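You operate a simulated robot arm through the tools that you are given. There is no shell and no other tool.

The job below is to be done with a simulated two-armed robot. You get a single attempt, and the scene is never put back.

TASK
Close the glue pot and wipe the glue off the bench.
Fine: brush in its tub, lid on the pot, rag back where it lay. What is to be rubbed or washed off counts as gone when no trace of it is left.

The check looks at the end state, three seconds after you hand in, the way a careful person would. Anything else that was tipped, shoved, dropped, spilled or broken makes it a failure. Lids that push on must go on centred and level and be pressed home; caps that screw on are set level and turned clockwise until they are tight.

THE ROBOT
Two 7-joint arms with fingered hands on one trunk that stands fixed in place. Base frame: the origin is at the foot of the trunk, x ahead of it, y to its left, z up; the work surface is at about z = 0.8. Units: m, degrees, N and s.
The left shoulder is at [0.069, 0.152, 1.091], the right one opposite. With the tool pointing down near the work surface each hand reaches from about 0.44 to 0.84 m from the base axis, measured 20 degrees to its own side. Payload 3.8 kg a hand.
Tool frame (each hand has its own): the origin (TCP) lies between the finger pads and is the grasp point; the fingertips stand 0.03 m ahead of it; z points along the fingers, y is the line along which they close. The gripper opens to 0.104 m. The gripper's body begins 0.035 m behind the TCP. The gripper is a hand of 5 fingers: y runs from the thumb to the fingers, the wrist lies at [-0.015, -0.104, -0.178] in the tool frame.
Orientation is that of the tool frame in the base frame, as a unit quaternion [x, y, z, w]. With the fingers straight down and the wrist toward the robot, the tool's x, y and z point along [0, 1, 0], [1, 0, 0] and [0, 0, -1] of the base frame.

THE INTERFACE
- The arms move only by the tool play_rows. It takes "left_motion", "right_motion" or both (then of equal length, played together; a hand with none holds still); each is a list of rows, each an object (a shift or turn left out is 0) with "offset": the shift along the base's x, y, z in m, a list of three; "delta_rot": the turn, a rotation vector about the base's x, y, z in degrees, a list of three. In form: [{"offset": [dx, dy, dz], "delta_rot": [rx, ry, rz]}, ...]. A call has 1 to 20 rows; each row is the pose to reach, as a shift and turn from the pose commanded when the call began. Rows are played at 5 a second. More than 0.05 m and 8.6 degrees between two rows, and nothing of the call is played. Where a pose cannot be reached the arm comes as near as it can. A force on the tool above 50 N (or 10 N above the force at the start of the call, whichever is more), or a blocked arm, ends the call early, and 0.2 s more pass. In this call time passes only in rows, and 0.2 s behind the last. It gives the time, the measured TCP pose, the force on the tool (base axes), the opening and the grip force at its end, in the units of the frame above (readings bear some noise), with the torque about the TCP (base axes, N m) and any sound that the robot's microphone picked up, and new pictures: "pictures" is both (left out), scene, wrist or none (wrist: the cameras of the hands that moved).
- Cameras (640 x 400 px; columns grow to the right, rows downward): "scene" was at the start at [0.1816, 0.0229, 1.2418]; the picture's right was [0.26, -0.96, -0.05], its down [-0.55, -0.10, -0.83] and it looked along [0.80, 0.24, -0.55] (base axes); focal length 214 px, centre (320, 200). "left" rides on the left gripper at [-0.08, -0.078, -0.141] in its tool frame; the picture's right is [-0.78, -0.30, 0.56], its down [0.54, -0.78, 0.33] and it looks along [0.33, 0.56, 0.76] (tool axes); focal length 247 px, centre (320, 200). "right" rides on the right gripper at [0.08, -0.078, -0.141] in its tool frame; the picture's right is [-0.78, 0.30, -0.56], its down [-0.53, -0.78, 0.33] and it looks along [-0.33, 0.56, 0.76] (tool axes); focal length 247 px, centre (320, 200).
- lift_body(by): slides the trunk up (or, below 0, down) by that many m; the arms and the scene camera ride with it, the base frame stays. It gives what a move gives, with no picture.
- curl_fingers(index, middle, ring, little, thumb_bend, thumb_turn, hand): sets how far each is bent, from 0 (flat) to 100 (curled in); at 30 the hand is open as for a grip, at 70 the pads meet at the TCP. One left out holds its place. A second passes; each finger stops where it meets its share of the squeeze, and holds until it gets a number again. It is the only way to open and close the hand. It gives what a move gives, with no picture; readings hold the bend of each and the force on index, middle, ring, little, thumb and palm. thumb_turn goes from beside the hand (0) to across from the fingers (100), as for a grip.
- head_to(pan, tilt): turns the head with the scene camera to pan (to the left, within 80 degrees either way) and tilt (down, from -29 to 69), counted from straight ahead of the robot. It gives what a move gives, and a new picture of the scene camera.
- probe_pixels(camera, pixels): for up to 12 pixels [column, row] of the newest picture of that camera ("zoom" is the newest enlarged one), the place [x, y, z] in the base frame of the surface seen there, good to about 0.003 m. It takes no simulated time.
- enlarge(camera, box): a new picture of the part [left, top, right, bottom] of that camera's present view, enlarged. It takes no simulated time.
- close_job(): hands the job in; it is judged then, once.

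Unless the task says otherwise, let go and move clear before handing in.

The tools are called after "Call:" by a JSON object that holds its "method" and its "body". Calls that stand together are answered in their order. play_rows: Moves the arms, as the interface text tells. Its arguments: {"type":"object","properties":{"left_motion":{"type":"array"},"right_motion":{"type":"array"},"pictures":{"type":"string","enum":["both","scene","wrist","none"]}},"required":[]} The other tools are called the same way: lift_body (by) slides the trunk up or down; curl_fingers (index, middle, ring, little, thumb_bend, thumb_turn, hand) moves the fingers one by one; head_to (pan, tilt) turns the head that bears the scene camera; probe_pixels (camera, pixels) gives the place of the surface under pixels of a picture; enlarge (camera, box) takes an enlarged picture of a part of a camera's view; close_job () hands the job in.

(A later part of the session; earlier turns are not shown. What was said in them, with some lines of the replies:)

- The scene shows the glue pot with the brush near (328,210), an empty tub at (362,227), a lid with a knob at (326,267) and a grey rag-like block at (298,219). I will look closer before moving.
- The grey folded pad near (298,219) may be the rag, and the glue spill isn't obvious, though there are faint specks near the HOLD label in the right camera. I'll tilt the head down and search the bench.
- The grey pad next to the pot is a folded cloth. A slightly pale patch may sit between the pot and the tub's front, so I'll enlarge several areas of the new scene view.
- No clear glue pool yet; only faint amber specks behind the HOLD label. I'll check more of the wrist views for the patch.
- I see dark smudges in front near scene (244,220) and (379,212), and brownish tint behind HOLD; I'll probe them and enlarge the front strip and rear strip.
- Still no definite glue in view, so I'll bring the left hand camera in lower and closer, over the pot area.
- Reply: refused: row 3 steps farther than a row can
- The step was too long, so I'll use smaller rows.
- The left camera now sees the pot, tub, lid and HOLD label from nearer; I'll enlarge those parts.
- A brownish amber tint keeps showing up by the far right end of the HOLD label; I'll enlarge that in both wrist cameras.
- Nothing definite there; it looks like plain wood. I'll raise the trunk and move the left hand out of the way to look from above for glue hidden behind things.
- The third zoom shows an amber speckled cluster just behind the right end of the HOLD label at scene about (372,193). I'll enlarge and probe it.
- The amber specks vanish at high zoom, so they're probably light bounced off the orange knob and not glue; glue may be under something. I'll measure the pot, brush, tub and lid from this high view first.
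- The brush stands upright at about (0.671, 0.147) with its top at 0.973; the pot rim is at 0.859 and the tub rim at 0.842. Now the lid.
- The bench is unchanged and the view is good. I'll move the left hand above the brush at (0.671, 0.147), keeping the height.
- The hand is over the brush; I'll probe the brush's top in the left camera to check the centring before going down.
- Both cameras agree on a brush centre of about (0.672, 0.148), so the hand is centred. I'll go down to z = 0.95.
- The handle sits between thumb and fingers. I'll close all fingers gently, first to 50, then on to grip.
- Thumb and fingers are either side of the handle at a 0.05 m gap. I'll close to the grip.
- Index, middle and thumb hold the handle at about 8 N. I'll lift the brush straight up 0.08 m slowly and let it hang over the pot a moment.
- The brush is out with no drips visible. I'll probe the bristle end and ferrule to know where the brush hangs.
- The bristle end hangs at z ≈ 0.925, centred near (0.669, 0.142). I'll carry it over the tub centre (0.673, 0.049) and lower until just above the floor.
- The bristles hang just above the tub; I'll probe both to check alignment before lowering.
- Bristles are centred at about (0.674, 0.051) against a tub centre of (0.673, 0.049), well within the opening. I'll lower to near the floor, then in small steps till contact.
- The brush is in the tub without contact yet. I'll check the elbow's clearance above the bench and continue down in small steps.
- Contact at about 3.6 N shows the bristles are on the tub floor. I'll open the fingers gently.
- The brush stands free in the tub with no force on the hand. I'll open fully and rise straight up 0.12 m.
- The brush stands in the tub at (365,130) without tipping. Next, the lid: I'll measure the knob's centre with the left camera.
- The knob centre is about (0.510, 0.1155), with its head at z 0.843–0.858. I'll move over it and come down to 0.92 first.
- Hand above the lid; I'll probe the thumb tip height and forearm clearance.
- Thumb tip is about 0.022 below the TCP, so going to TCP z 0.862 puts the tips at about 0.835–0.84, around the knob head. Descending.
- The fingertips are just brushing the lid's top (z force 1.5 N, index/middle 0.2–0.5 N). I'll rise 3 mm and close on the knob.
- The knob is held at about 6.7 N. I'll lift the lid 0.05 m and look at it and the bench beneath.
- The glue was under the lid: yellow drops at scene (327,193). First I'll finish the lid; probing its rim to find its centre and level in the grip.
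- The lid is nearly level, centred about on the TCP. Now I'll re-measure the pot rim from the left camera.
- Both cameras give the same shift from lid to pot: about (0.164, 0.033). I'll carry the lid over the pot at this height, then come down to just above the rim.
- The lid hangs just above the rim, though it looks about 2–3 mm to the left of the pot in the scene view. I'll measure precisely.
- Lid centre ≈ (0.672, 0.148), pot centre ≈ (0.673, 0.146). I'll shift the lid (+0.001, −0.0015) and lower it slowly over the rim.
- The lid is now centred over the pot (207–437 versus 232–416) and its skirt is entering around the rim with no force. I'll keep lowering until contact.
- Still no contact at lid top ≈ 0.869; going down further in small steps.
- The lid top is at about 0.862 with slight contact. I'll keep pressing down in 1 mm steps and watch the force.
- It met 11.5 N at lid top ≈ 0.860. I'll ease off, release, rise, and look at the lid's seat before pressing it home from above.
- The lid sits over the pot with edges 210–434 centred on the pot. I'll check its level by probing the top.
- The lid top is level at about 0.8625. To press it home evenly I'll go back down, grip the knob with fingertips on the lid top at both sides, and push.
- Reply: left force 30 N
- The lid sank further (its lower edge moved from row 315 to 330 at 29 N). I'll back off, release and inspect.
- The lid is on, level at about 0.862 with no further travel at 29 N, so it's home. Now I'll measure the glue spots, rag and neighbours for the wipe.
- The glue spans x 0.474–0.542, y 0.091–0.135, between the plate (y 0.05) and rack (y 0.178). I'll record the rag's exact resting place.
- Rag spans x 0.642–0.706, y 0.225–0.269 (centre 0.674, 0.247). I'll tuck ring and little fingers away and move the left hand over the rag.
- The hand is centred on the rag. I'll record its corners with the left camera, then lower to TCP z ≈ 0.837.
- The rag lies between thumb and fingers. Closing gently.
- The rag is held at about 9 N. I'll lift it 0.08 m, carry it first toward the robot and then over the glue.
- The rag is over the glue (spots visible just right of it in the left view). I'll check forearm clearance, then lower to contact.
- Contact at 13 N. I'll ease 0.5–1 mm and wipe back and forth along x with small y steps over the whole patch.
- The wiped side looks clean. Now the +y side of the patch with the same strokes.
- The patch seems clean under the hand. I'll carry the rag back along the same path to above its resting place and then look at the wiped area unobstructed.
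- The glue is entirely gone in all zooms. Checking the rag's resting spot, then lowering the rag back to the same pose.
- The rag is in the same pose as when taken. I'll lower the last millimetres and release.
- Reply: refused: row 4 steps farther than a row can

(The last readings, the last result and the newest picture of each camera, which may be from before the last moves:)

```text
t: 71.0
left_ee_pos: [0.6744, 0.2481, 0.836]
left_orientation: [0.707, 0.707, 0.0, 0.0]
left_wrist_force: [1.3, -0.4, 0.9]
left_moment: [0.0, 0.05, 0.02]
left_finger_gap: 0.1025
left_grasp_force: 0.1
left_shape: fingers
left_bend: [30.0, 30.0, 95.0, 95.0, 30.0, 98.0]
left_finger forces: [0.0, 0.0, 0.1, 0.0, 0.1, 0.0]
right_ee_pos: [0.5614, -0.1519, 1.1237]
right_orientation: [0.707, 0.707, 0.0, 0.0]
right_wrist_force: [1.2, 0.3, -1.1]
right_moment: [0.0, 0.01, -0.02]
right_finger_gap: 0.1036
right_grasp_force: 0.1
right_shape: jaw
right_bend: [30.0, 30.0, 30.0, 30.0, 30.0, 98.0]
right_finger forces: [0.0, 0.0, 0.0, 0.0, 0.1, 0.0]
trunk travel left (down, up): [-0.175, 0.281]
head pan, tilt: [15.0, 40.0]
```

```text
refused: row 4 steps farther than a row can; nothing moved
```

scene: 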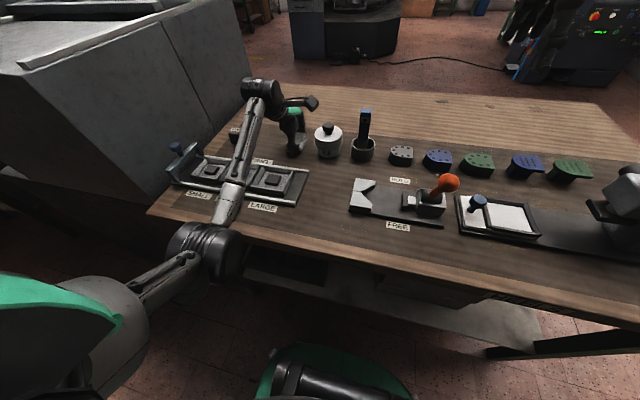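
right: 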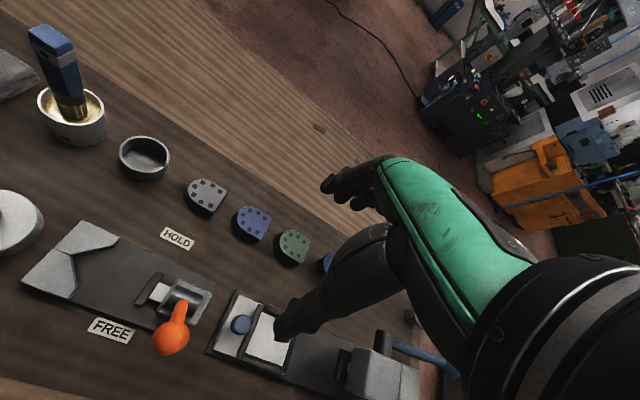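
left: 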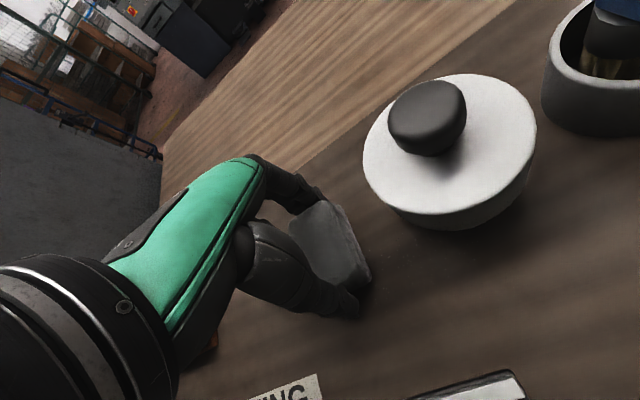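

The rag is released; the retreat was refused for a step too long, so I'll use shorter rows.

Call:
{"method": "play_rows", "body": {"left_motion": [{"offset": [0, 0, 0.02]}, {"offset": [0, 0, 0.05]}, {"offset": [0, 0, 0.09]}, {"offset": [-0.02, 0.01, 0.125]}, {"offset": [-0.045, 0.02, 0.155]}, {"offset": [-0.08, 0.03, 0.175]}, {"offset": [-0.115, 0.04, 0.195]}, {"offset": [-0.15, 0.045, 0.22]}, {"offset": [-0.185, 0.045, 0.245]}, {"offset": [-0.22, 0.046, 0.27]}, {"offset": [-0.25, 0.046, 0.3]}, {"offset": [-0.257, 0.046, 0.305]}], "pictures": "both"}}

Call:
{"method": "enlarge", "body": {"camera": "scene", "box": [265, 115, 325, 165]}}

Call:
{"method": "enlarge", "body": {"camera": "scene", "box": [310, 90, 390, 165]}}

Call:
{"method": "enlarge", "body": {"camera": "scene", "box": [290, 150, 410, 250]}}

Call:
{"method": "enlarge", "body": {"camera": "scene", "box": [150, 110, 320, 230]}}

Call:
{"method": "enlarge", "body": {"camera": "left", "box": [320, 60, 600, 240]}}

```text
t: 73.6
left_ee_pos: [0.4146, 0.2938, 1.1413]
left_orientation: [0.707, 0.707, 0.0, -0.001]
left_wrist_force: [-0.1, -0.5, -0.2]
left_moment: [-0.02, -0.01, 0.04]
left_finger_gap: 0.1029
left_grasp_force: 0.0
left_shape: fingers
left_bend: [30.0, 30.0, 95.0, 95.0, 30.0, 98.0]
left_finger forces: [0.0, 0.0, 0.1, 0.1, 0.0, 0.0]
right_ee_pos: [0.5617, -0.1532, 1.1261]
right_orientation: [0.707, 0.707, 0.0, 0.0]
right_wrist_force: [0.0, -0.4, -0.6]
right_moment: [-0.04, -0.06, -0.01]
right_finger_gap: 0.1036
right_grasp_force: 0.0
right_shape: jaw
right_bend: [30.0, 30.0, 30.0, 30.0, 30.0, 98.0]
right_finger forces: [0.0, 0.0, 0.0, 0.1, 0.0, 0.1]
trunk travel left (down, up): [-0.175, 0.281]
head pan, tilt: [15.0, 40.0]
```

scene: 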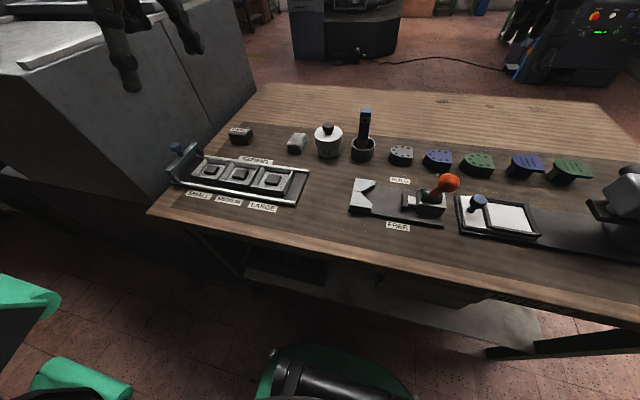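
left: 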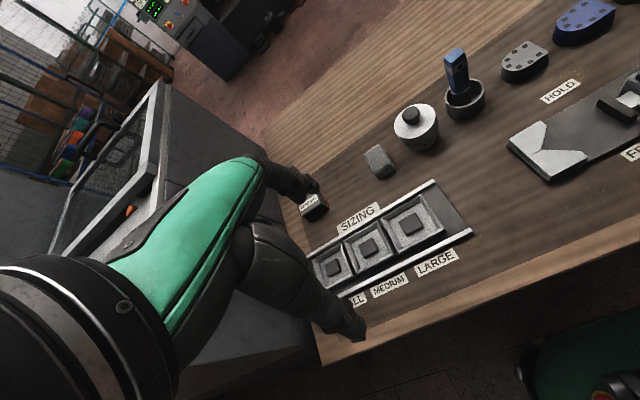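

```text
8.00 times, centred on (295, 140) of scene
```

zoom: 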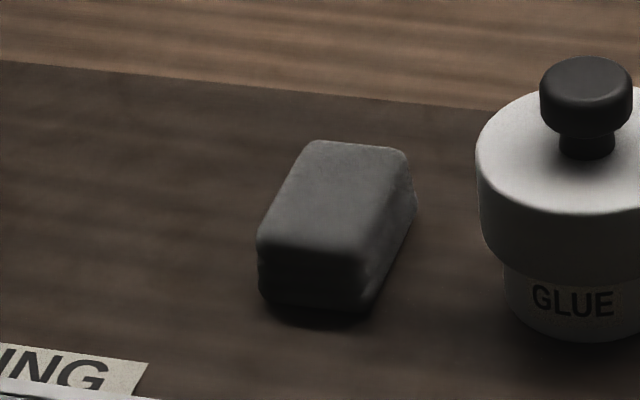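

```text
5.33 times, centred on (350, 128) of scene
```

zoom: 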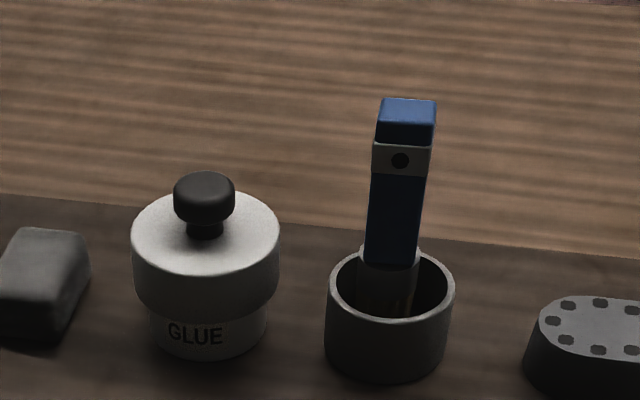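

```text
4.00 times, centred on (350, 200) of scene
```

zoom: 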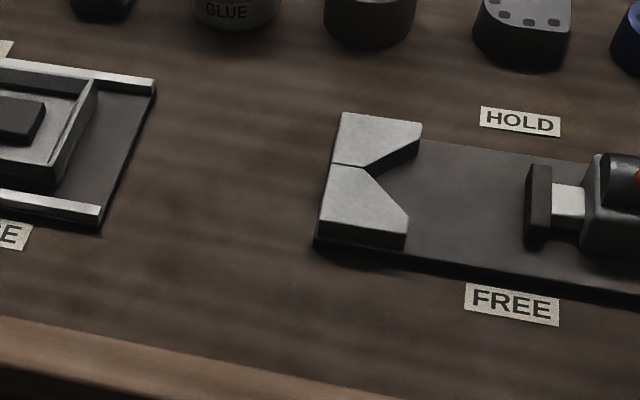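

```text
3.33 times, centred on (235, 170) of scene
```

zoom: 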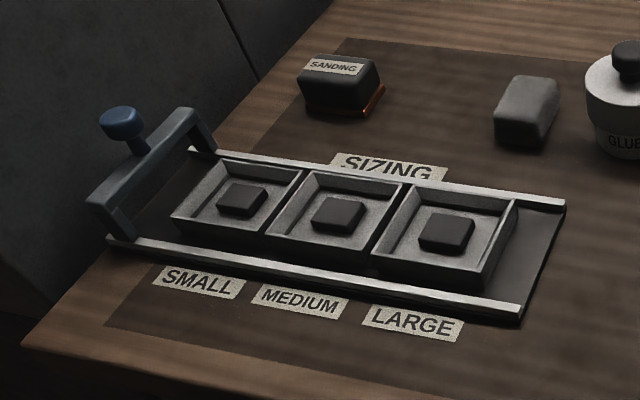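

```text
2.22 times, centred on (460, 150) of left
```

zoom: 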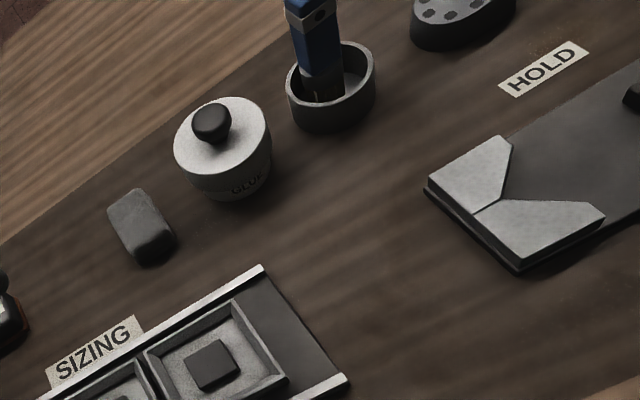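

Everything looks right: rag back at the same pixels, brush in the tub, bench clean. To be sure the lid is home I'll press it once more with the open palm straight down on the knob, which is more even than the fingertips.

Call:
{"method": "curl_fingers", "body": {"hand": "left", "index": 30, "middle": 30, "ring": 30, "little": 30, "thumb_bend": 30}}

Call:
{"method": "play_rows", "body": {"left_motion": [{"offset": [0.04, -0.024, 0]}, {"offset": [0.08, -0.048, 0]}, {"offset": [0.12, -0.072, 0]}, {"offset": [0.16, -0.095, 0]}, {"offset": [0.2, -0.117, 0]}, {"offset": [0.23, -0.135, 0]}, {"offset": [0.2585, -0.146, 0]}, {"offset": [0.2585, -0.146, -0.04]}, {"offset": [0.2585, -0.146, -0.08]}, {"offset": [0.2585, -0.146, -0.12]}, {"offset": [0.2585, -0.146, -0.16]}, {"offset": [0.2585, -0.146, -0.2]}, {"offset": [0.2585, -0.146, -0.2]}], "pictures": "both"}}

Call:
{"method": "enlarge", "body": {"camera": "scene", "box": [280, 70, 400, 180]}}

Call:
{"method": "enlarge", "body": {"camera": "left", "box": [240, 180, 460, 350]}}

```text
t: 74.6
left_ee_pos: [0.4162, 0.2934, 1.1425]
left_orientation: [0.707, 0.707, -0.001, 0.0]
left_wrist_force: [-0.4, 0.1, 0.2]
left_moment: [-0.01, 0.02, 0.0]
left_finger_gap: 0.1031
left_grasp_force: 0.0
left_shape: fingers
left_bend: [30.0, 30.0, 30.0, 30.0, 30.0, 98.0]
left_finger forces: [0.0, 0.0, 0.1, 0.1, 0.1, 0.0]
right_ee_pos: [0.5619, -0.1523, 1.1251]
right_orientation: [0.707, 0.707, 0.0, 0.0]
right_wrist_force: [0.0, 0.3, -1.1]
right_moment: [0.0, -0.02, -0.02]
right_finger_gap: 0.1035
right_grasp_force: 0.1
right_shape: jaw
right_bend: [30.0, 30.0, 30.0, 30.0, 30.0, 98.0]
right_finger forces: [0.1, 0.0, 0.1, 0.0, 0.1, 0.1]
trunk travel left (down, up): [-0.175, 0.281]
head pan, tilt: [15.0, 40.0]
```

```text
t: 77.4
left_ee_pos: [0.6777, 0.1495, 0.9419]
left_orientation: [0.707, 0.707, 0.0, 0.001]
left_wrist_force: [-0.4, -0.1, 0.3]
left_moment: [0.0, 0.0, 0.02]
left_finger_gap: 0.1025
left_grasp_force: 0.1
left_shape: fingers
left_bend: [30.0, 30.0, 30.0, 30.0, 30.0, 98.0]
left_finger forces: [0.1, 0.0, 0.0, 0.1, 0.0, 0.0]
right_ee_pos: [0.5615, -0.1519, 1.1254]
right_orientation: [0.708, 0.707, -0.001, 0.0]
right_wrist_force: [0.6, 0.5, 0.5]
right_moment: [0.01, 0.02, -0.02]
right_finger_gap: 0.1037
right_grasp_force: 0.1
right_shape: jaw
right_bend: [30.0, 30.0, 30.0, 30.0, 30.0, 98.0]
right_finger forces: [0.1, 0.1, 0.0, 0.0, 0.1, 0.1]
trunk travel left (down, up): [-0.175, 0.281]
head pan, tilt: [15.0, 40.0]
```

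scene: 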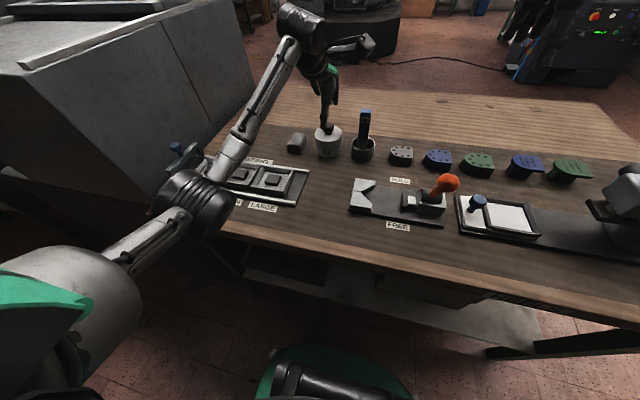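
left: 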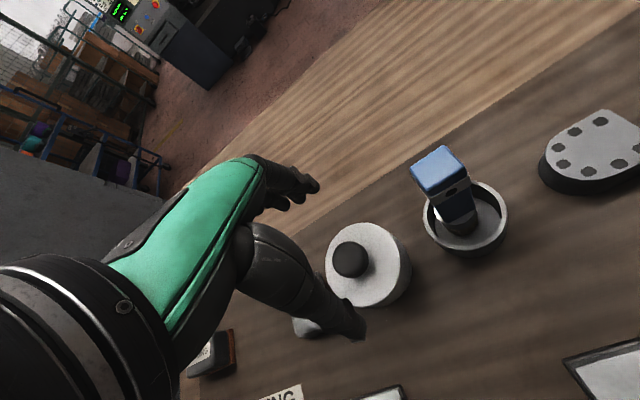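

```text
3.64 times, centred on (340, 125) of scene
```

zoom: 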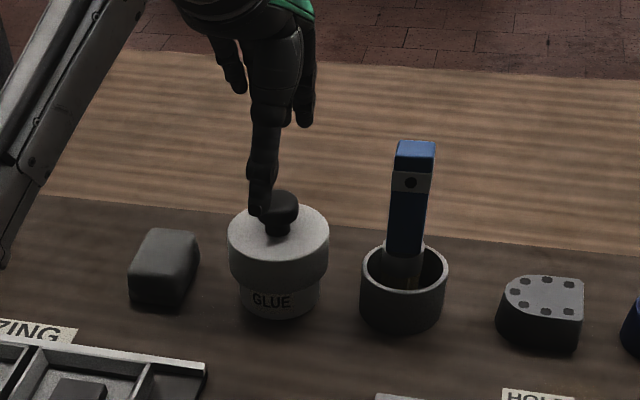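

```text
2.35 times, centred on (350, 265) of left
```

zoom: 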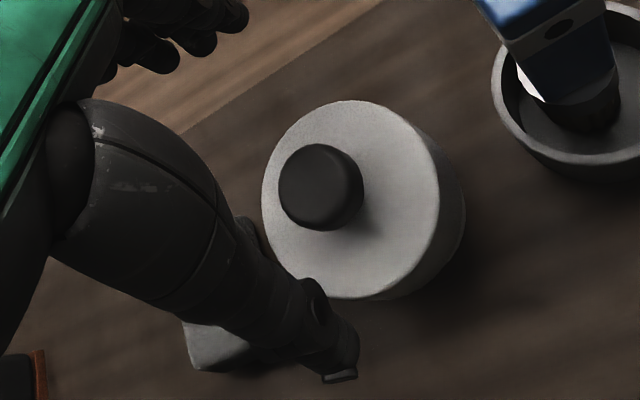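

Call:
{"method": "probe_pixels", "body": {"camera": "zoom", "pixels": [[312, 185], [285, 170], [352, 175], [318, 147], [305, 222], [268, 190], [430, 240], [345, 108], [370, 290], [240, 300]]}}

```text
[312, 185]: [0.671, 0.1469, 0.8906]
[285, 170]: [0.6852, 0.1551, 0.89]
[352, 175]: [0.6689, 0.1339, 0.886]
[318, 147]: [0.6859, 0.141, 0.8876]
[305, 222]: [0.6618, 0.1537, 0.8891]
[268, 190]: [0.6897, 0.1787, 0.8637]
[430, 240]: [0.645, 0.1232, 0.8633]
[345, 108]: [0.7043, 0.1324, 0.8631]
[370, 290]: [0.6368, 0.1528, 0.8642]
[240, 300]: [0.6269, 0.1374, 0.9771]
```

The lid is level (0.863–0.864 all round), centred near (0.672, 0.147). I'll shift the hand to match and lower the palm to just above the knob.

Call:
{"method": "play_rows", "body": {"left_motion": [{"offset": [-0.006, -0.0015, -0.02]}, {"offset": [-0.006, -0.0015, -0.045]}, {"offset": [-0.006, -0.0015, -0.065]}, {"offset": [-0.006, -0.0015, -0.08]}], "pictures": "both"}}

Call:
{"method": "enlarge", "body": {"camera": "scene", "box": [280, 70, 400, 180]}}

Call:
{"method": "enlarge", "body": {"camera": "left", "box": [200, 160, 460, 350]}}

```text
t: 78.4
left_ee_pos: [0.6703, 0.145, 0.861]
left_orientation: [0.707, 0.707, 0.0, 0.0]
left_wrist_force: [0.5, 1.0, -0.1]
left_moment: [-0.01, 0.04, 0.01]
left_finger_gap: 0.103
left_grasp_force: 0.1
left_shape: fingers
left_bend: [30.0, 30.0, 30.0, 30.0, 30.0, 98.0]
left_finger forces: [0.2, 0.0, 0.0, 0.1, 0.1, 0.0]
right_ee_pos: [0.562, -0.1515, 1.1258]
right_orientation: [0.707, 0.707, 0.0, 0.0]
right_wrist_force: [0.4, 0.3, -0.1]
right_moment: [0.01, 0.01, 0.02]
right_finger_gap: 0.1037
right_grasp_force: 0.0
right_shape: jaw
right_bend: [30.0, 30.0, 30.0, 30.0, 30.0, 98.0]
right_finger forces: [0.0, 0.1, 0.0, 0.0, 0.0, 0.0]
trunk travel left (down, up): [-0.175, 0.281]
head pan, tilt: [15.0, 40.0]
```

scene: 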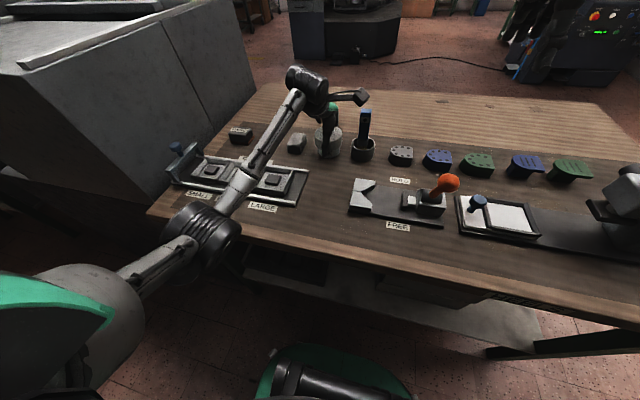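
left: 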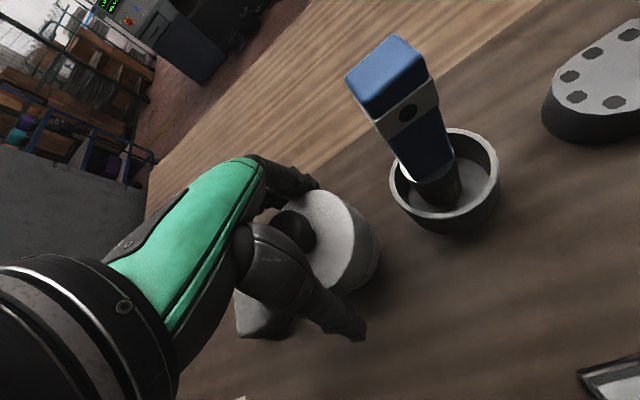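

```text
3.64 times, centred on (340, 125) of scene
```

zoom: 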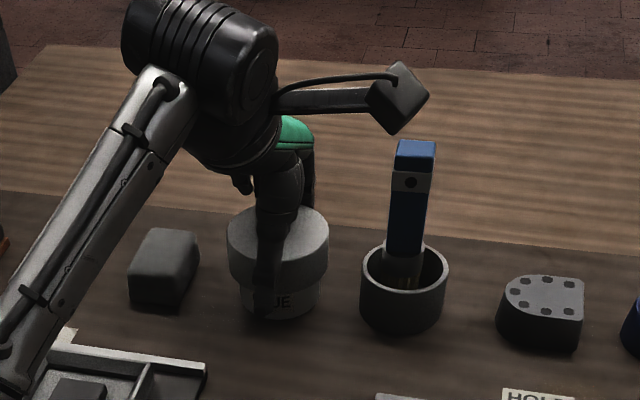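

```text
2.11 times, centred on (330, 255) of left
```

zoom: 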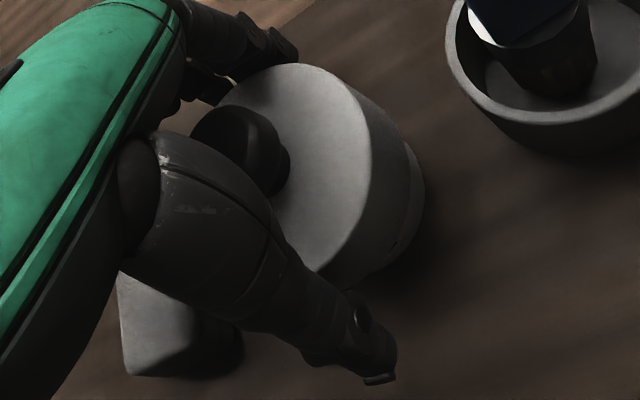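

Clearances are fine all round. Pressing down in small steps, watching force.

Call:
{"method": "play_rows", "body": {"left_motion": [{"offset": [0, 0, -0.002]}, {"offset": [0, 0, -0.004]}, {"offset": [0, 0, -0.006]}, {"offset": [0, 0, -0.008]}], "pictures": "none"}}

```text
t: 79.4
left_ee_pos: [0.6702, 0.1453, 0.8539]
left_orientation: [0.708, 0.707, 0.001, 0.0]
left_wrist_force: [1.2, 0.1, 2.3]
left_moment: [0.02, -0.05, 0.0]
left_finger_gap: 0.1041
left_grasp_force: 1.6
left_shape: fingers
left_bend: [30.0, 30.0, 30.0, 30.0, 30.0, 98.0]
left_finger forces: [1.6, 0.0, 0.0, 0.1, 0.0, 0.1]
right_ee_pos: [0.5614, -0.1529, 1.1262]
right_orientation: [0.707, 0.707, 0.0, 0.0]
right_wrist_force: [-0.4, 0.3, 0.2]
right_moment: [-0.01, -0.02, -0.02]
right_finger_gap: 0.1035
right_grasp_force: 0.1
right_shape: jaw
right_bend: [30.0, 30.0, 30.0, 30.0, 30.0, 98.0]
right_finger forces: [0.1, 0.0, 0.0, 0.0, 0.0, 0.0]
trunk travel left (down, up): [-0.175, 0.281]
head pan, tilt: [15.0, 40.0]
```

The index finger is lightly touching (1.6 N, pushed toward +x), so the hand is a little too near; I'll rise, shift +4 mm in x and try again.

Call:
{"method": "play_rows", "body": {"left_motion": [{"offset": [0, 0, 0.006]}, {"offset": [0.005, 0.001, 0.006]}, {"offset": [0.005, 0.001, 0.003]}, {"offset": [0.005, 0.001, 0]}, {"offset": [0.005, 0.001, -0.002]}], "pictures": "wrist"}}

Call:
{"method": "enlarge", "body": {"camera": "left", "box": [200, 160, 460, 350]}}

```text
t: 80.6
left_ee_pos: [0.6753, 0.1467, 0.8519]
left_orientation: [0.707, 0.707, 0.0, 0.0]
left_wrist_force: [0.0, -0.4, -0.4]
left_moment: [0.0, 0.02, 0.01]
left_finger_gap: 0.1034
left_grasp_force: 0.1
left_shape: fingers
left_bend: [30.0, 30.0, 30.0, 30.0, 30.0, 98.0]
left_finger forces: [0.1, 0.1, 0.0, 0.1, 0.5, 0.0]
right_ee_pos: [0.5617, -0.1516, 1.125]
right_orientation: [0.707, 0.707, 0.001, 0.0]
right_wrist_force: [1.0, 1.0, -0.2]
right_moment: [0.01, -0.01, -0.01]
right_finger_gap: 0.1034
right_grasp_force: 0.1
right_shape: jaw
right_bend: [30.0, 30.0, 30.0, 30.0, 30.0, 98.0]
right_finger forces: [0.0, 0.0, 0.1, 0.0, 0.0, 0.0]
trunk travel left (down, up): [-0.175, 0.281]
head pan, tilt: [15.0, 40.0]
```

left: 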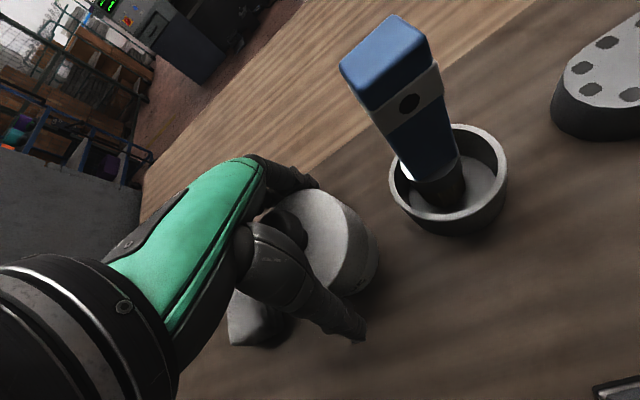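

```text
2.11 times, centred on (330, 255) of left
```

zoom: 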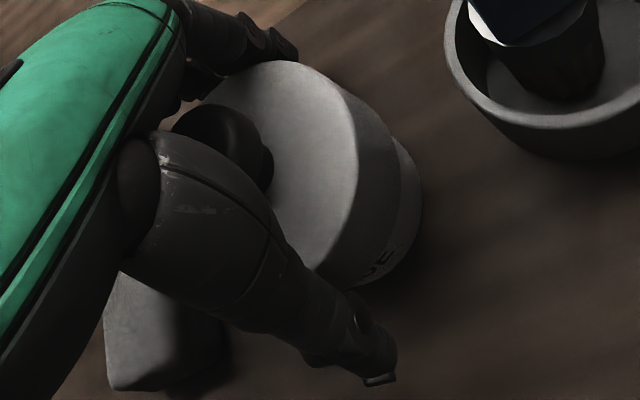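

Thumb now touches lightly, so I'll spread the hand wider (bend 18) and go on lowering the palm.

Call:
{"method": "curl_fingers", "body": {"hand": "left", "index": 18, "middle": 18, "ring": 18, "little": 18, "thumb_bend": 18}}

Call:
{"method": "play_rows", "body": {"left_motion": [{"offset": [-0.001, 0, -0.002]}, {"offset": [-0.001, 0, -0.004]}, {"offset": [-0.001, 0, -0.006]}], "pictures": "none"}}

```text
t: 81.6
left_ee_pos: [0.676, 0.1464, 0.8513]
left_orientation: [0.707, 0.707, 0.0, 0.0]
left_wrist_force: [0.5, 0.1, -0.3]
left_moment: [0.01, -0.02, -0.04]
left_finger_gap: 0.1295
left_grasp_force: 0.1
left_shape: fingers
left_bend: [18.0, 18.0, 18.0, 18.0, 18.0, 97.0]
left_finger forces: [0.1, 0.0, 0.1, 0.0, 0.1, 0.1]
right_ee_pos: [0.5625, -0.1515, 1.1254]
right_orientation: [0.706, 0.708, 0.0, 0.001]
right_wrist_force: [-0.2, 0.1, -0.3]
right_moment: [-0.02, 0.0, -0.03]
right_finger_gap: 0.1034
right_grasp_force: 0.0
right_shape: jaw
right_bend: [30.0, 30.0, 30.0, 30.0, 30.0, 98.0]
right_finger forces: [0.0, 0.0, 0.0, 0.1, 0.0, 0.0]
trunk travel left (down, up): [-0.175, 0.281]
head pan, tilt: [15.0, 40.0]
```

```text
t: 82.4
left_ee_pos: [0.6735, 0.1478, 0.845]
left_orientation: [0.707, 0.707, 0.0, 0.0]
left_wrist_force: [0.1, -0.1, 0.5]
left_moment: [0.0, -0.03, 0.01]
left_finger_gap: 0.1296
left_grasp_force: 0.0
left_shape: fingers
left_bend: [18.0, 18.0, 18.0, 18.0, 18.0, 97.0]
left_finger forces: [0.0, 0.0, 0.0, 0.0, 0.1, 0.0]
right_ee_pos: [0.5619, -0.1516, 1.1252]
right_orientation: [0.707, 0.707, 0.0, 0.0]
right_wrist_force: [0.6, 0.2, 0.2]
right_moment: [0.02, -0.01, -0.02]
right_finger_gap: 0.1036
right_grasp_force: 0.0
right_shape: jaw
right_bend: [30.0, 30.0, 30.0, 30.0, 30.0, 98.0]
right_finger forces: [0.0, 0.1, 0.1, 0.1, 0.1, 0.0]
trunk travel left (down, up): [-0.175, 0.281]
head pan, tilt: [15.0, 40.0]
```

Still no palm contact; lowering a little more while keeping fingertips above the bench.

Call:
{"method": "play_rows", "body": {"left_motion": [{"offset": [0, 0, -0.002]}, {"offset": [0, 0, -0.004]}, {"offset": [0, 0, -0.006]}, {"offset": [0, 0, -0.008]}], "pictures": "none"}}

Call:
{"method": "enlarge", "body": {"camera": "scene", "box": [300, 90, 370, 170]}}

Call:
{"method": "enlarge", "body": {"camera": "left", "box": [200, 160, 460, 350]}}

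```text
t: 83.4
left_ee_pos: [0.6743, 0.1467, 0.8381]
left_orientation: [0.707, 0.707, -0.001, 0.001]
left_wrist_force: [0.4, 0.1, 0.5]
left_moment: [0.0, 0.03, -0.04]
left_finger_gap: 0.1298
left_grasp_force: 0.5
left_shape: fingers
left_bend: [18.0, 18.0, 18.0, 18.0, 18.0, 97.0]
left_finger forces: [0.1, 0.0, 0.1, 0.0, 0.7, 0.0]
right_ee_pos: [0.5619, -0.1528, 1.125]
right_orientation: [0.707, 0.707, 0.0, 0.001]
right_wrist_force: [-0.7, -0.8, 0.5]
right_moment: [0.04, 0.02, 0.02]
right_finger_gap: 0.1038
right_grasp_force: 0.0
right_shape: jaw
right_bend: [30.0, 30.0, 30.0, 30.0, 30.0, 98.0]
right_finger forces: [0.1, 0.0, 0.0, 0.0, 0.0, 0.1]
trunk travel left (down, up): [-0.175, 0.281]
head pan, tilt: [15.0, 40.0]
```

```text
5.00 times, centred on (335, 130) of scene
```

zoom: 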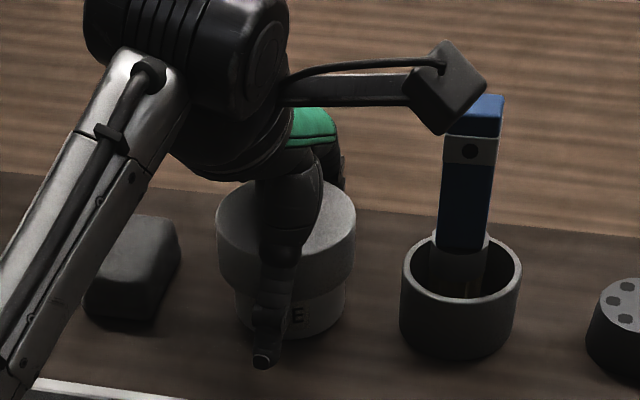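

```text
2.11 times, centred on (330, 255) of left
```

zoom: 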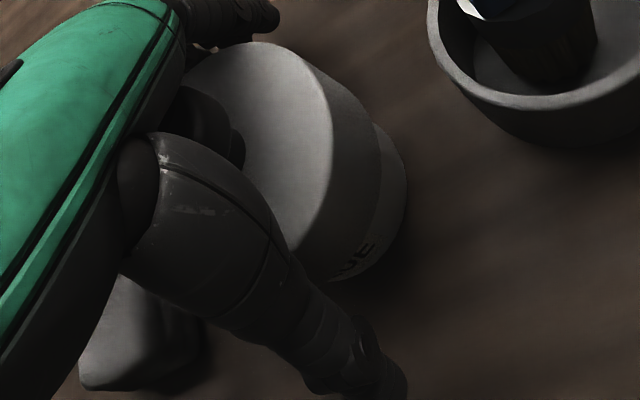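

The palm sits too deep to reach the knob cleanly, so I'll back off upward and instead press with the closed fingertips on the knob top.

Call:
{"method": "play_rows", "body": {"left_motion": [{"offset": [0, 0, 0.03]}, {"offset": [0, 0, 0.07]}, {"offset": [0, 0, 0.11]}, {"offset": [0, 0, 0.12]}], "pictures": "none"}}

Call:
{"method": "curl_fingers", "body": {"hand": "left", "index": 70, "middle": 70, "ring": 70, "little": 70, "thumb_bend": 70, "thumb_turn": 100}}

Call:
{"method": "enlarge", "body": {"camera": "scene", "box": [300, 90, 370, 170]}}

Call:
{"method": "enlarge", "body": {"camera": "left", "box": [240, 180, 460, 350]}}

```text
t: 84.4
left_ee_pos: [0.6744, 0.1465, 0.9565]
left_orientation: [0.707, 0.707, 0.0, 0.0]
left_wrist_force: [0.9, -0.7, 0.7]
left_moment: [0.01, 0.01, 0.01]
left_finger_gap: 0.1296
left_grasp_force: 0.1
left_shape: fingers
left_bend: [18.0, 18.0, 18.0, 18.0, 18.0, 97.0]
left_finger forces: [0.0, 0.1, 0.0, 0.1, 0.0, 0.1]
right_ee_pos: [0.5618, -0.1524, 1.1262]
right_orientation: [0.707, 0.707, 0.0, 0.0]
right_wrist_force: [0.5, -0.4, 0.0]
right_moment: [0.02, -0.01, -0.01]
right_finger_gap: 0.1036
right_grasp_force: 0.1
right_shape: jaw
right_bend: [30.0, 30.0, 30.0, 30.0, 30.0, 98.0]
right_finger forces: [0.1, 0.0, 0.0, 0.0, 0.0, 0.0]
trunk travel left (down, up): [-0.175, 0.281]
head pan, tilt: [15.0, 40.0]
```

```text
t: 85.4
left_ee_pos: [0.6749, 0.1457, 0.9567]
left_orientation: [0.707, 0.707, 0.0, 0.001]
left_wrist_force: [0.9, 0.2, -0.2]
left_moment: [0.02, -0.01, 0.07]
left_finger_gap: 0.0018
left_grasp_force: 0.0
left_shape: fingers
left_bend: [70.0, 70.0, 70.0, 70.0, 70.0, 100.0]
left_finger forces: [0.0, 0.0, 0.0, 0.0, 0.0, 0.1]
right_ee_pos: [0.562, -0.1531, 1.1249]
right_orientation: [0.707, 0.707, 0.0, -0.001]
right_wrist_force: [0.7, -1.1, 1.2]
right_moment: [0.0, 0.01, -0.02]
right_finger_gap: 0.1039
right_grasp_force: 0.0
right_shape: jaw
right_bend: [30.0, 30.0, 30.0, 30.0, 30.0, 98.0]
right_finger forces: [0.0, 0.1, 0.0, 0.0, 0.0, 0.1]
trunk travel left (down, up): [-0.175, 0.281]
head pan, tilt: [15.0, 40.0]
```

```text
5.00 times, centred on (335, 130) of scene
```

zoom: 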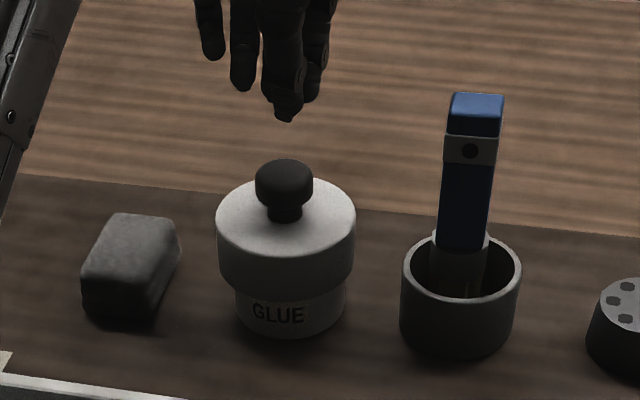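

```text
2.35 times, centred on (350, 265) of left
```

zoom: 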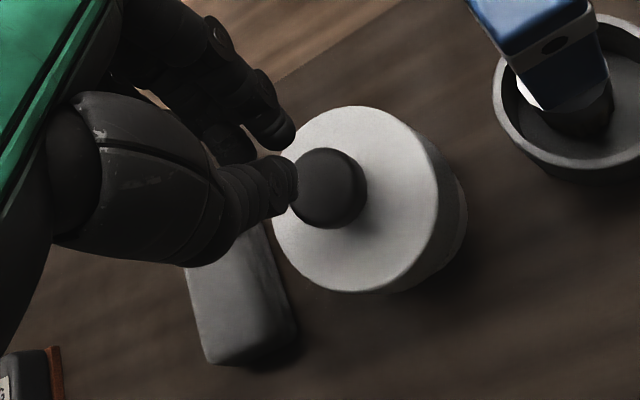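

The lid is unmoved. I'll bring the closed fingertips down over the knob centre and press in small steps.

Call:
{"method": "play_rows", "body": {"left_motion": [{"offset": [-0.002, 0.0005, -0.02]}, {"offset": [-0.002, 0.0005, -0.03]}, {"offset": [-0.002, 0.0005, -0.034]}, {"offset": [-0.002, 0.0005, -0.037]}, {"offset": [-0.002, 0.0005, -0.039]}], "pictures": "none"}}

Call:
{"method": "enlarge", "body": {"camera": "scene", "box": [300, 90, 370, 170]}}

Call:
{"method": "enlarge", "body": {"camera": "left", "box": [240, 180, 460, 350]}}

```text
t: 86.6
left_ee_pos: [0.6714, 0.1469, 0.9206]
left_orientation: [0.707, 0.707, 0.002, 0.002]
left_wrist_force: [0.5, -0.7, 7.7]
left_moment: [-0.06, -0.03, 0.02]
left_finger_gap: 0.0014
left_grasp_force: 3.7
left_shape: fingers
left_bend: [70.0, 70.0, 70.0, 70.0, 70.0, 100.0]
left_finger forces: [5.3, 0.3, 0.0, 0.1, 2.1, 0.0]
right_ee_pos: [0.561, -0.1534, 1.1251]
right_orientation: [0.708, 0.706, -0.001, 0.001]
right_wrist_force: [-0.6, 0.3, 0.7]
right_moment: [-0.03, 0.0, -0.01]
right_finger_gap: 0.1038
right_grasp_force: 0.0
right_shape: jaw
right_bend: [30.0, 30.0, 30.0, 30.0, 30.0, 98.0]
right_finger forces: [0.0, 0.0, 0.0, 0.1, 0.0, 0.1]
trunk travel left (down, up): [-0.175, 0.281]
head pan, tilt: [15.0, 40.0]
```

```text
5.00 times, centred on (335, 130) of scene
```

zoom: 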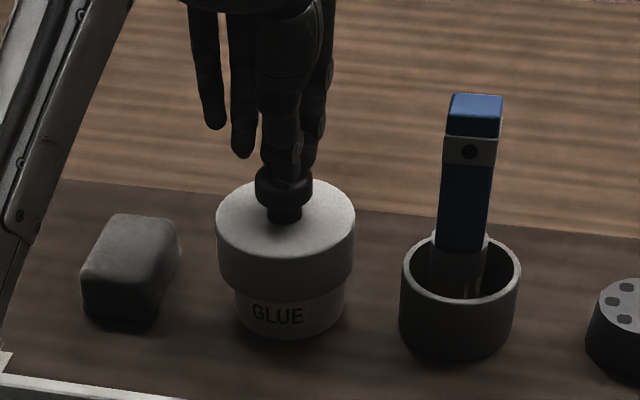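

```text
2.35 times, centred on (350, 265) of left
```

zoom: 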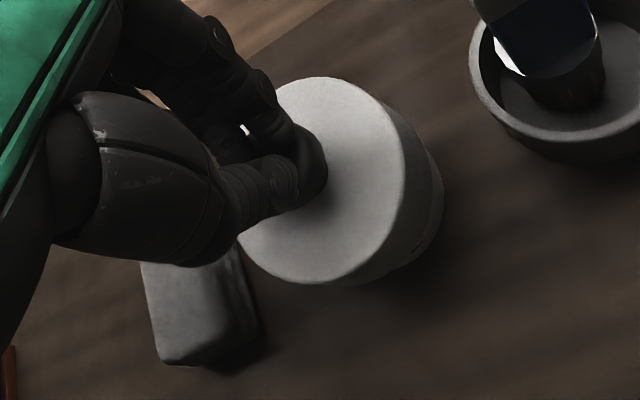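

Centred contact, 7.7 N with almost no sideways force. Pressing harder in small steps up to about 40 N.

Call:
{"method": "play_rows", "body": {"left_motion": [{"offset": [0, 0, -0.002]}, {"offset": [0, 0, -0.004]}, {"offset": [0, 0, -0.006]}, {"offset": [0, 0, -0.008]}], "pictures": "none"}}

Call:
{"method": "enlarge", "body": {"camera": "scene", "box": [300, 90, 370, 170]}}

```text
t: 87.6
left_ee_pos: [0.6713, 0.1468, 0.9202]
left_orientation: [0.707, 0.707, 0.006, 0.008]
left_wrist_force: [6.2, 2.3, 40.8]
left_moment: [-0.17, -0.3, 0.12]
left_finger_gap: 0.0015
left_grasp_force: 19.7
left_shape: fingers
left_bend: [68.0, 70.0, 70.0, 70.0, 70.0, 100.0]
left_finger forces: [27.9, 1.2, 0.1, 0.1, 11.7, 0.0]
right_ee_pos: [0.5577, -0.1521, 1.1287]
right_orientation: [0.708, 0.707, 0.002, 0.001]
right_wrist_force: [0.3, -0.5, 0.8]
right_moment: [-0.01, 0.02, 0.02]
right_finger_gap: 0.1037
right_grasp_force: 0.0
right_shape: jaw
right_bend: [30.0, 30.0, 30.0, 30.0, 30.0, 98.0]
right_finger forces: [0.0, 0.0, 0.1, 0.0, 0.0, 0.0]
trunk travel left (down, up): [-0.175, 0.281]
head pan, tilt: [15.0, 40.0]
```

```text
5.00 times, centred on (335, 130) of scene
```

zoom: 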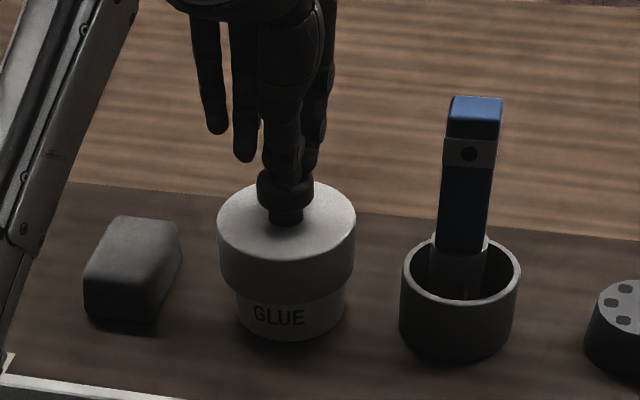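

At 40.8 N the lid doesn't give at all, so it's home. I'll ease off, rise straight up and retreat.

Call:
{"method": "play_rows", "body": {"left_motion": [{"offset": [0, 0, 0.004]}, {"offset": [0, 0, 0.008]}, {"offset": [0, 0, 0.012]}, {"offset": [0, 0, 0.04]}, {"offset": [0, 0, 0.08]}, {"offset": [-0.02, 0.01, 0.11]}, {"offset": [-0.05, 0.03, 0.14]}, {"offset": [-0.085, 0.05, 0.165]}, {"offset": [-0.12, 0.07, 0.19]}, {"offset": [-0.155, 0.09, 0.21]}, {"offset": [-0.19, 0.11, 0.225]}, {"offset": [-0.225, 0.13, 0.23]}, {"offset": [-0.255, 0.146, 0.23]}], "pictures": "both"}}

Call:
{"method": "curl_fingers", "body": {"hand": "left", "index": 30, "middle": 30, "ring": 30, "little": 30, "thumb_bend": 30}}

Call:
{"method": "enlarge", "body": {"camera": "scene", "box": [270, 90, 390, 170]}}

Call:
{"method": "enlarge", "body": {"camera": "scene", "box": [290, 150, 410, 240]}}

Call:
{"method": "enlarge", "body": {"camera": "left", "box": [340, 20, 540, 200]}}

Call:
{"method": "enlarge", "body": {"camera": "scene", "box": [308, 110, 348, 160]}}

```text
t: 90.4
left_ee_pos: [0.4182, 0.2962, 1.1409]
left_orientation: [0.707, 0.707, 0.001, 0.0]
left_wrist_force: [-0.5, 0.3, 0.4]
left_moment: [0.02, -0.05, 0.01]
left_finger_gap: 0.001
left_grasp_force: 0.0
left_shape: fingers
left_bend: [70.0, 70.0, 70.0, 70.0, 70.0, 100.0]
left_finger forces: [0.0, 0.1, 0.0, 0.1, 0.0, 0.0]
right_ee_pos: [0.5604, -0.1514, 1.1265]
right_orientation: [0.707, 0.707, 0.0, 0.0]
right_wrist_force: [-0.7, 0.3, 0.1]
right_moment: [-0.03, -0.04, -0.01]
right_finger_gap: 0.1037
right_grasp_force: 0.1
right_shape: jaw
right_bend: [30.0, 30.0, 30.0, 30.0, 30.0, 98.0]
right_finger forces: [0.1, 0.0, 0.1, 0.0, 0.0, 0.1]
trunk travel left (down, up): [-0.175, 0.281]
head pan, tilt: [15.0, 40.0]
```

scene: 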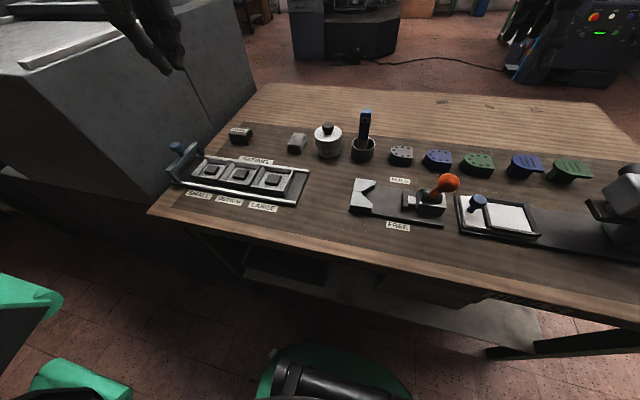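
left: 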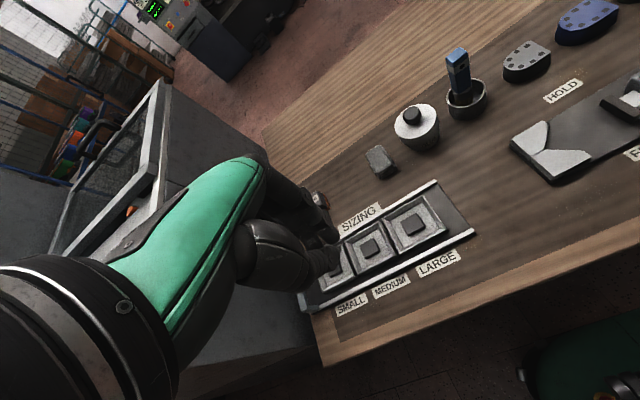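

```text
t: 91.4
left_ee_pos: [0.4196, 0.2952, 1.1411]
left_orientation: [0.707, 0.707, 0.0, 0.0]
left_wrist_force: [0.3, 1.1, 0.5]
left_moment: [0.03, 0.02, 0.01]
left_finger_gap: 0.1028
left_grasp_force: 0.0
left_shape: fingers
left_bend: [30.0, 30.0, 30.0, 30.0, 30.0, 98.0]
left_finger forces: [0.0, 0.1, 0.1, 0.1, 0.0, 0.0]
right_ee_pos: [0.5617, -0.1521, 1.1249]
right_orientation: [0.707, 0.707, 0.0, 0.0]
right_wrist_force: [-1.3, 0.3, -0.5]
right_moment: [0.02, -0.01, -0.02]
right_finger_gap: 0.1037
right_grasp_force: 0.1
right_shape: jaw
right_bend: [30.0, 30.0, 30.0, 30.0, 30.0, 98.0]
right_finger forces: [0.0, 0.0, 0.0, 0.0, 0.0, 0.0]
trunk travel left (down, up): [-0.175, 0.281]
head pan, tilt: [15.0, 40.0]
```

```text
5.00 times, centred on (330, 130) of scene
```

zoom: 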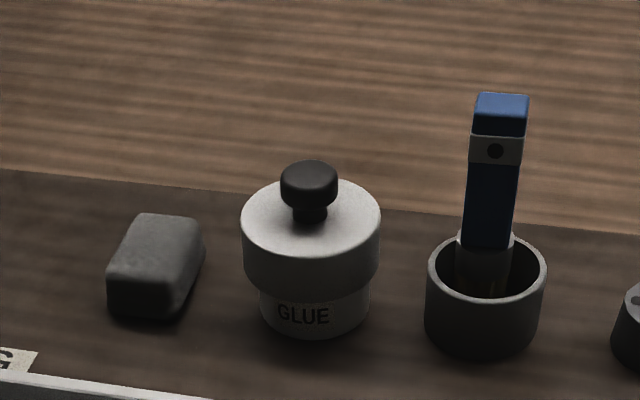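

```text
4.44 times, centred on (350, 195) of scene
```

zoom: 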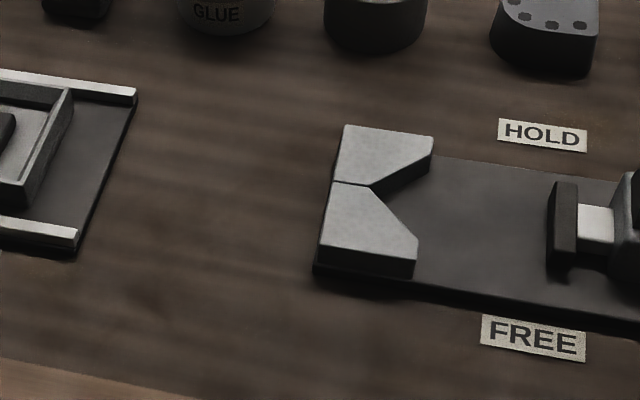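

```text
2.22 times, centred on (440, 110) of left
```

zoom: 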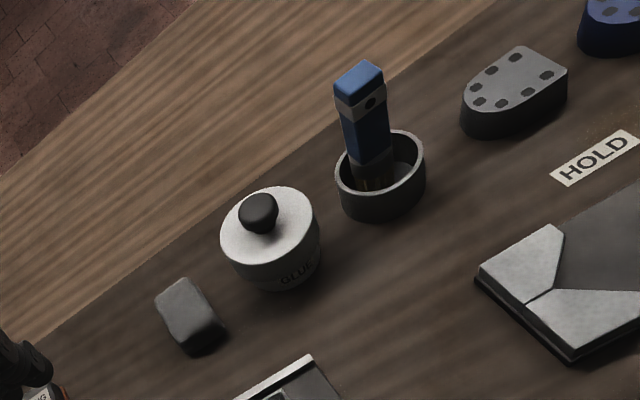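

```text
8.00 times, centred on (328, 135) of scene
```

zoom: 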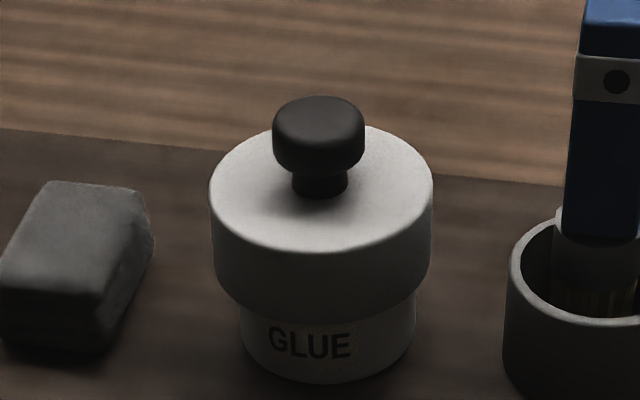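

The lid looks shifted about 1–2 mm left on the pot compared to before. I'll measure it precisely.

Call:
{"method": "probe_pixels", "body": {"camera": "zoom", "pixels": [[214, 240], [427, 240], [235, 270], [410, 270], [270, 280], [370, 280], [320, 270], [250, 260], [390, 260], [320, 240], [320, 110]]}}

Call:
{"method": "probe_pixels", "body": {"camera": "zoom", "pixels": [[245, 330], [411, 330], [260, 345], [395, 345], [290, 355], [365, 355], [327, 350], [275, 340], [380, 340], [243, 340], [413, 320]]}}

Call:
{"method": "enlarge", "body": {"camera": "left", "box": [385, 95, 450, 160]}}

```text
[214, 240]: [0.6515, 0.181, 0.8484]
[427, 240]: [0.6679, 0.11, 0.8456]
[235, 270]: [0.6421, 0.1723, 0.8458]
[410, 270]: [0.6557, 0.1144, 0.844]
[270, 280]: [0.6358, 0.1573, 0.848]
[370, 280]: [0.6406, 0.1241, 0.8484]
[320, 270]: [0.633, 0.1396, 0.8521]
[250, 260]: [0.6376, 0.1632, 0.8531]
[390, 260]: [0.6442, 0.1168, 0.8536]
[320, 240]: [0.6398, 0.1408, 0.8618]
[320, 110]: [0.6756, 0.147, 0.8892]
```

```text
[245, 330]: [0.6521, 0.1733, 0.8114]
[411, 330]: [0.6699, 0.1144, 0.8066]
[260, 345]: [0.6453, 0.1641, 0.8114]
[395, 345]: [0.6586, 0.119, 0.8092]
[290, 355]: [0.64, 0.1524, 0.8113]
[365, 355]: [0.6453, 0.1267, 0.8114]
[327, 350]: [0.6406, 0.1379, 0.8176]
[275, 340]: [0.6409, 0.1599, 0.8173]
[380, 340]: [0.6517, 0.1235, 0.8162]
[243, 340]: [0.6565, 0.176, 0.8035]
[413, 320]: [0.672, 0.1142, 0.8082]
```

```text
6.15 times, centred on (418, 128) of left
```

zoom: 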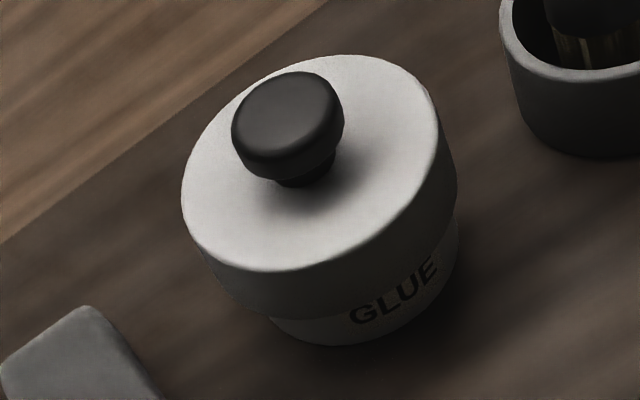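

Circle fits put the lid centre at (0.669, 0.146) and the pot centre at (0.670, 0.147), so the lid is centred as well as level and home. The brush is in the tub, the rag is back in its place and the glue is gone. Both hands are clear of the bench, so I'm handing in.

Call:
{"method": "close_job", "body": {}}

```text
The job is handed in.
```

I closed the glue pot and wiped the glue off the bench, then handed the job in. I don't have the check's result.

- **Brush:** it stands in its tub and stayed upright after I let go.
- **Lid:** it is on the pot, level, and centred to within about 1 mm. I pressed it at about 41 N and it went no lower. I heard no click when pressing, so "pressed home" rests on it not moving.
- **Glue:** the drops were hidden under the lid. I wiped them with the rag, and close-up pictures of the spot show no trace left.
- **Rag:** it lies back where it was, in line with its earlier position in the pictures.

Pressing and adjusting the lid moved the pot a few millimetres toward the robot. In the last pictures nothing else on the bench looks moved, and both hands are clear.
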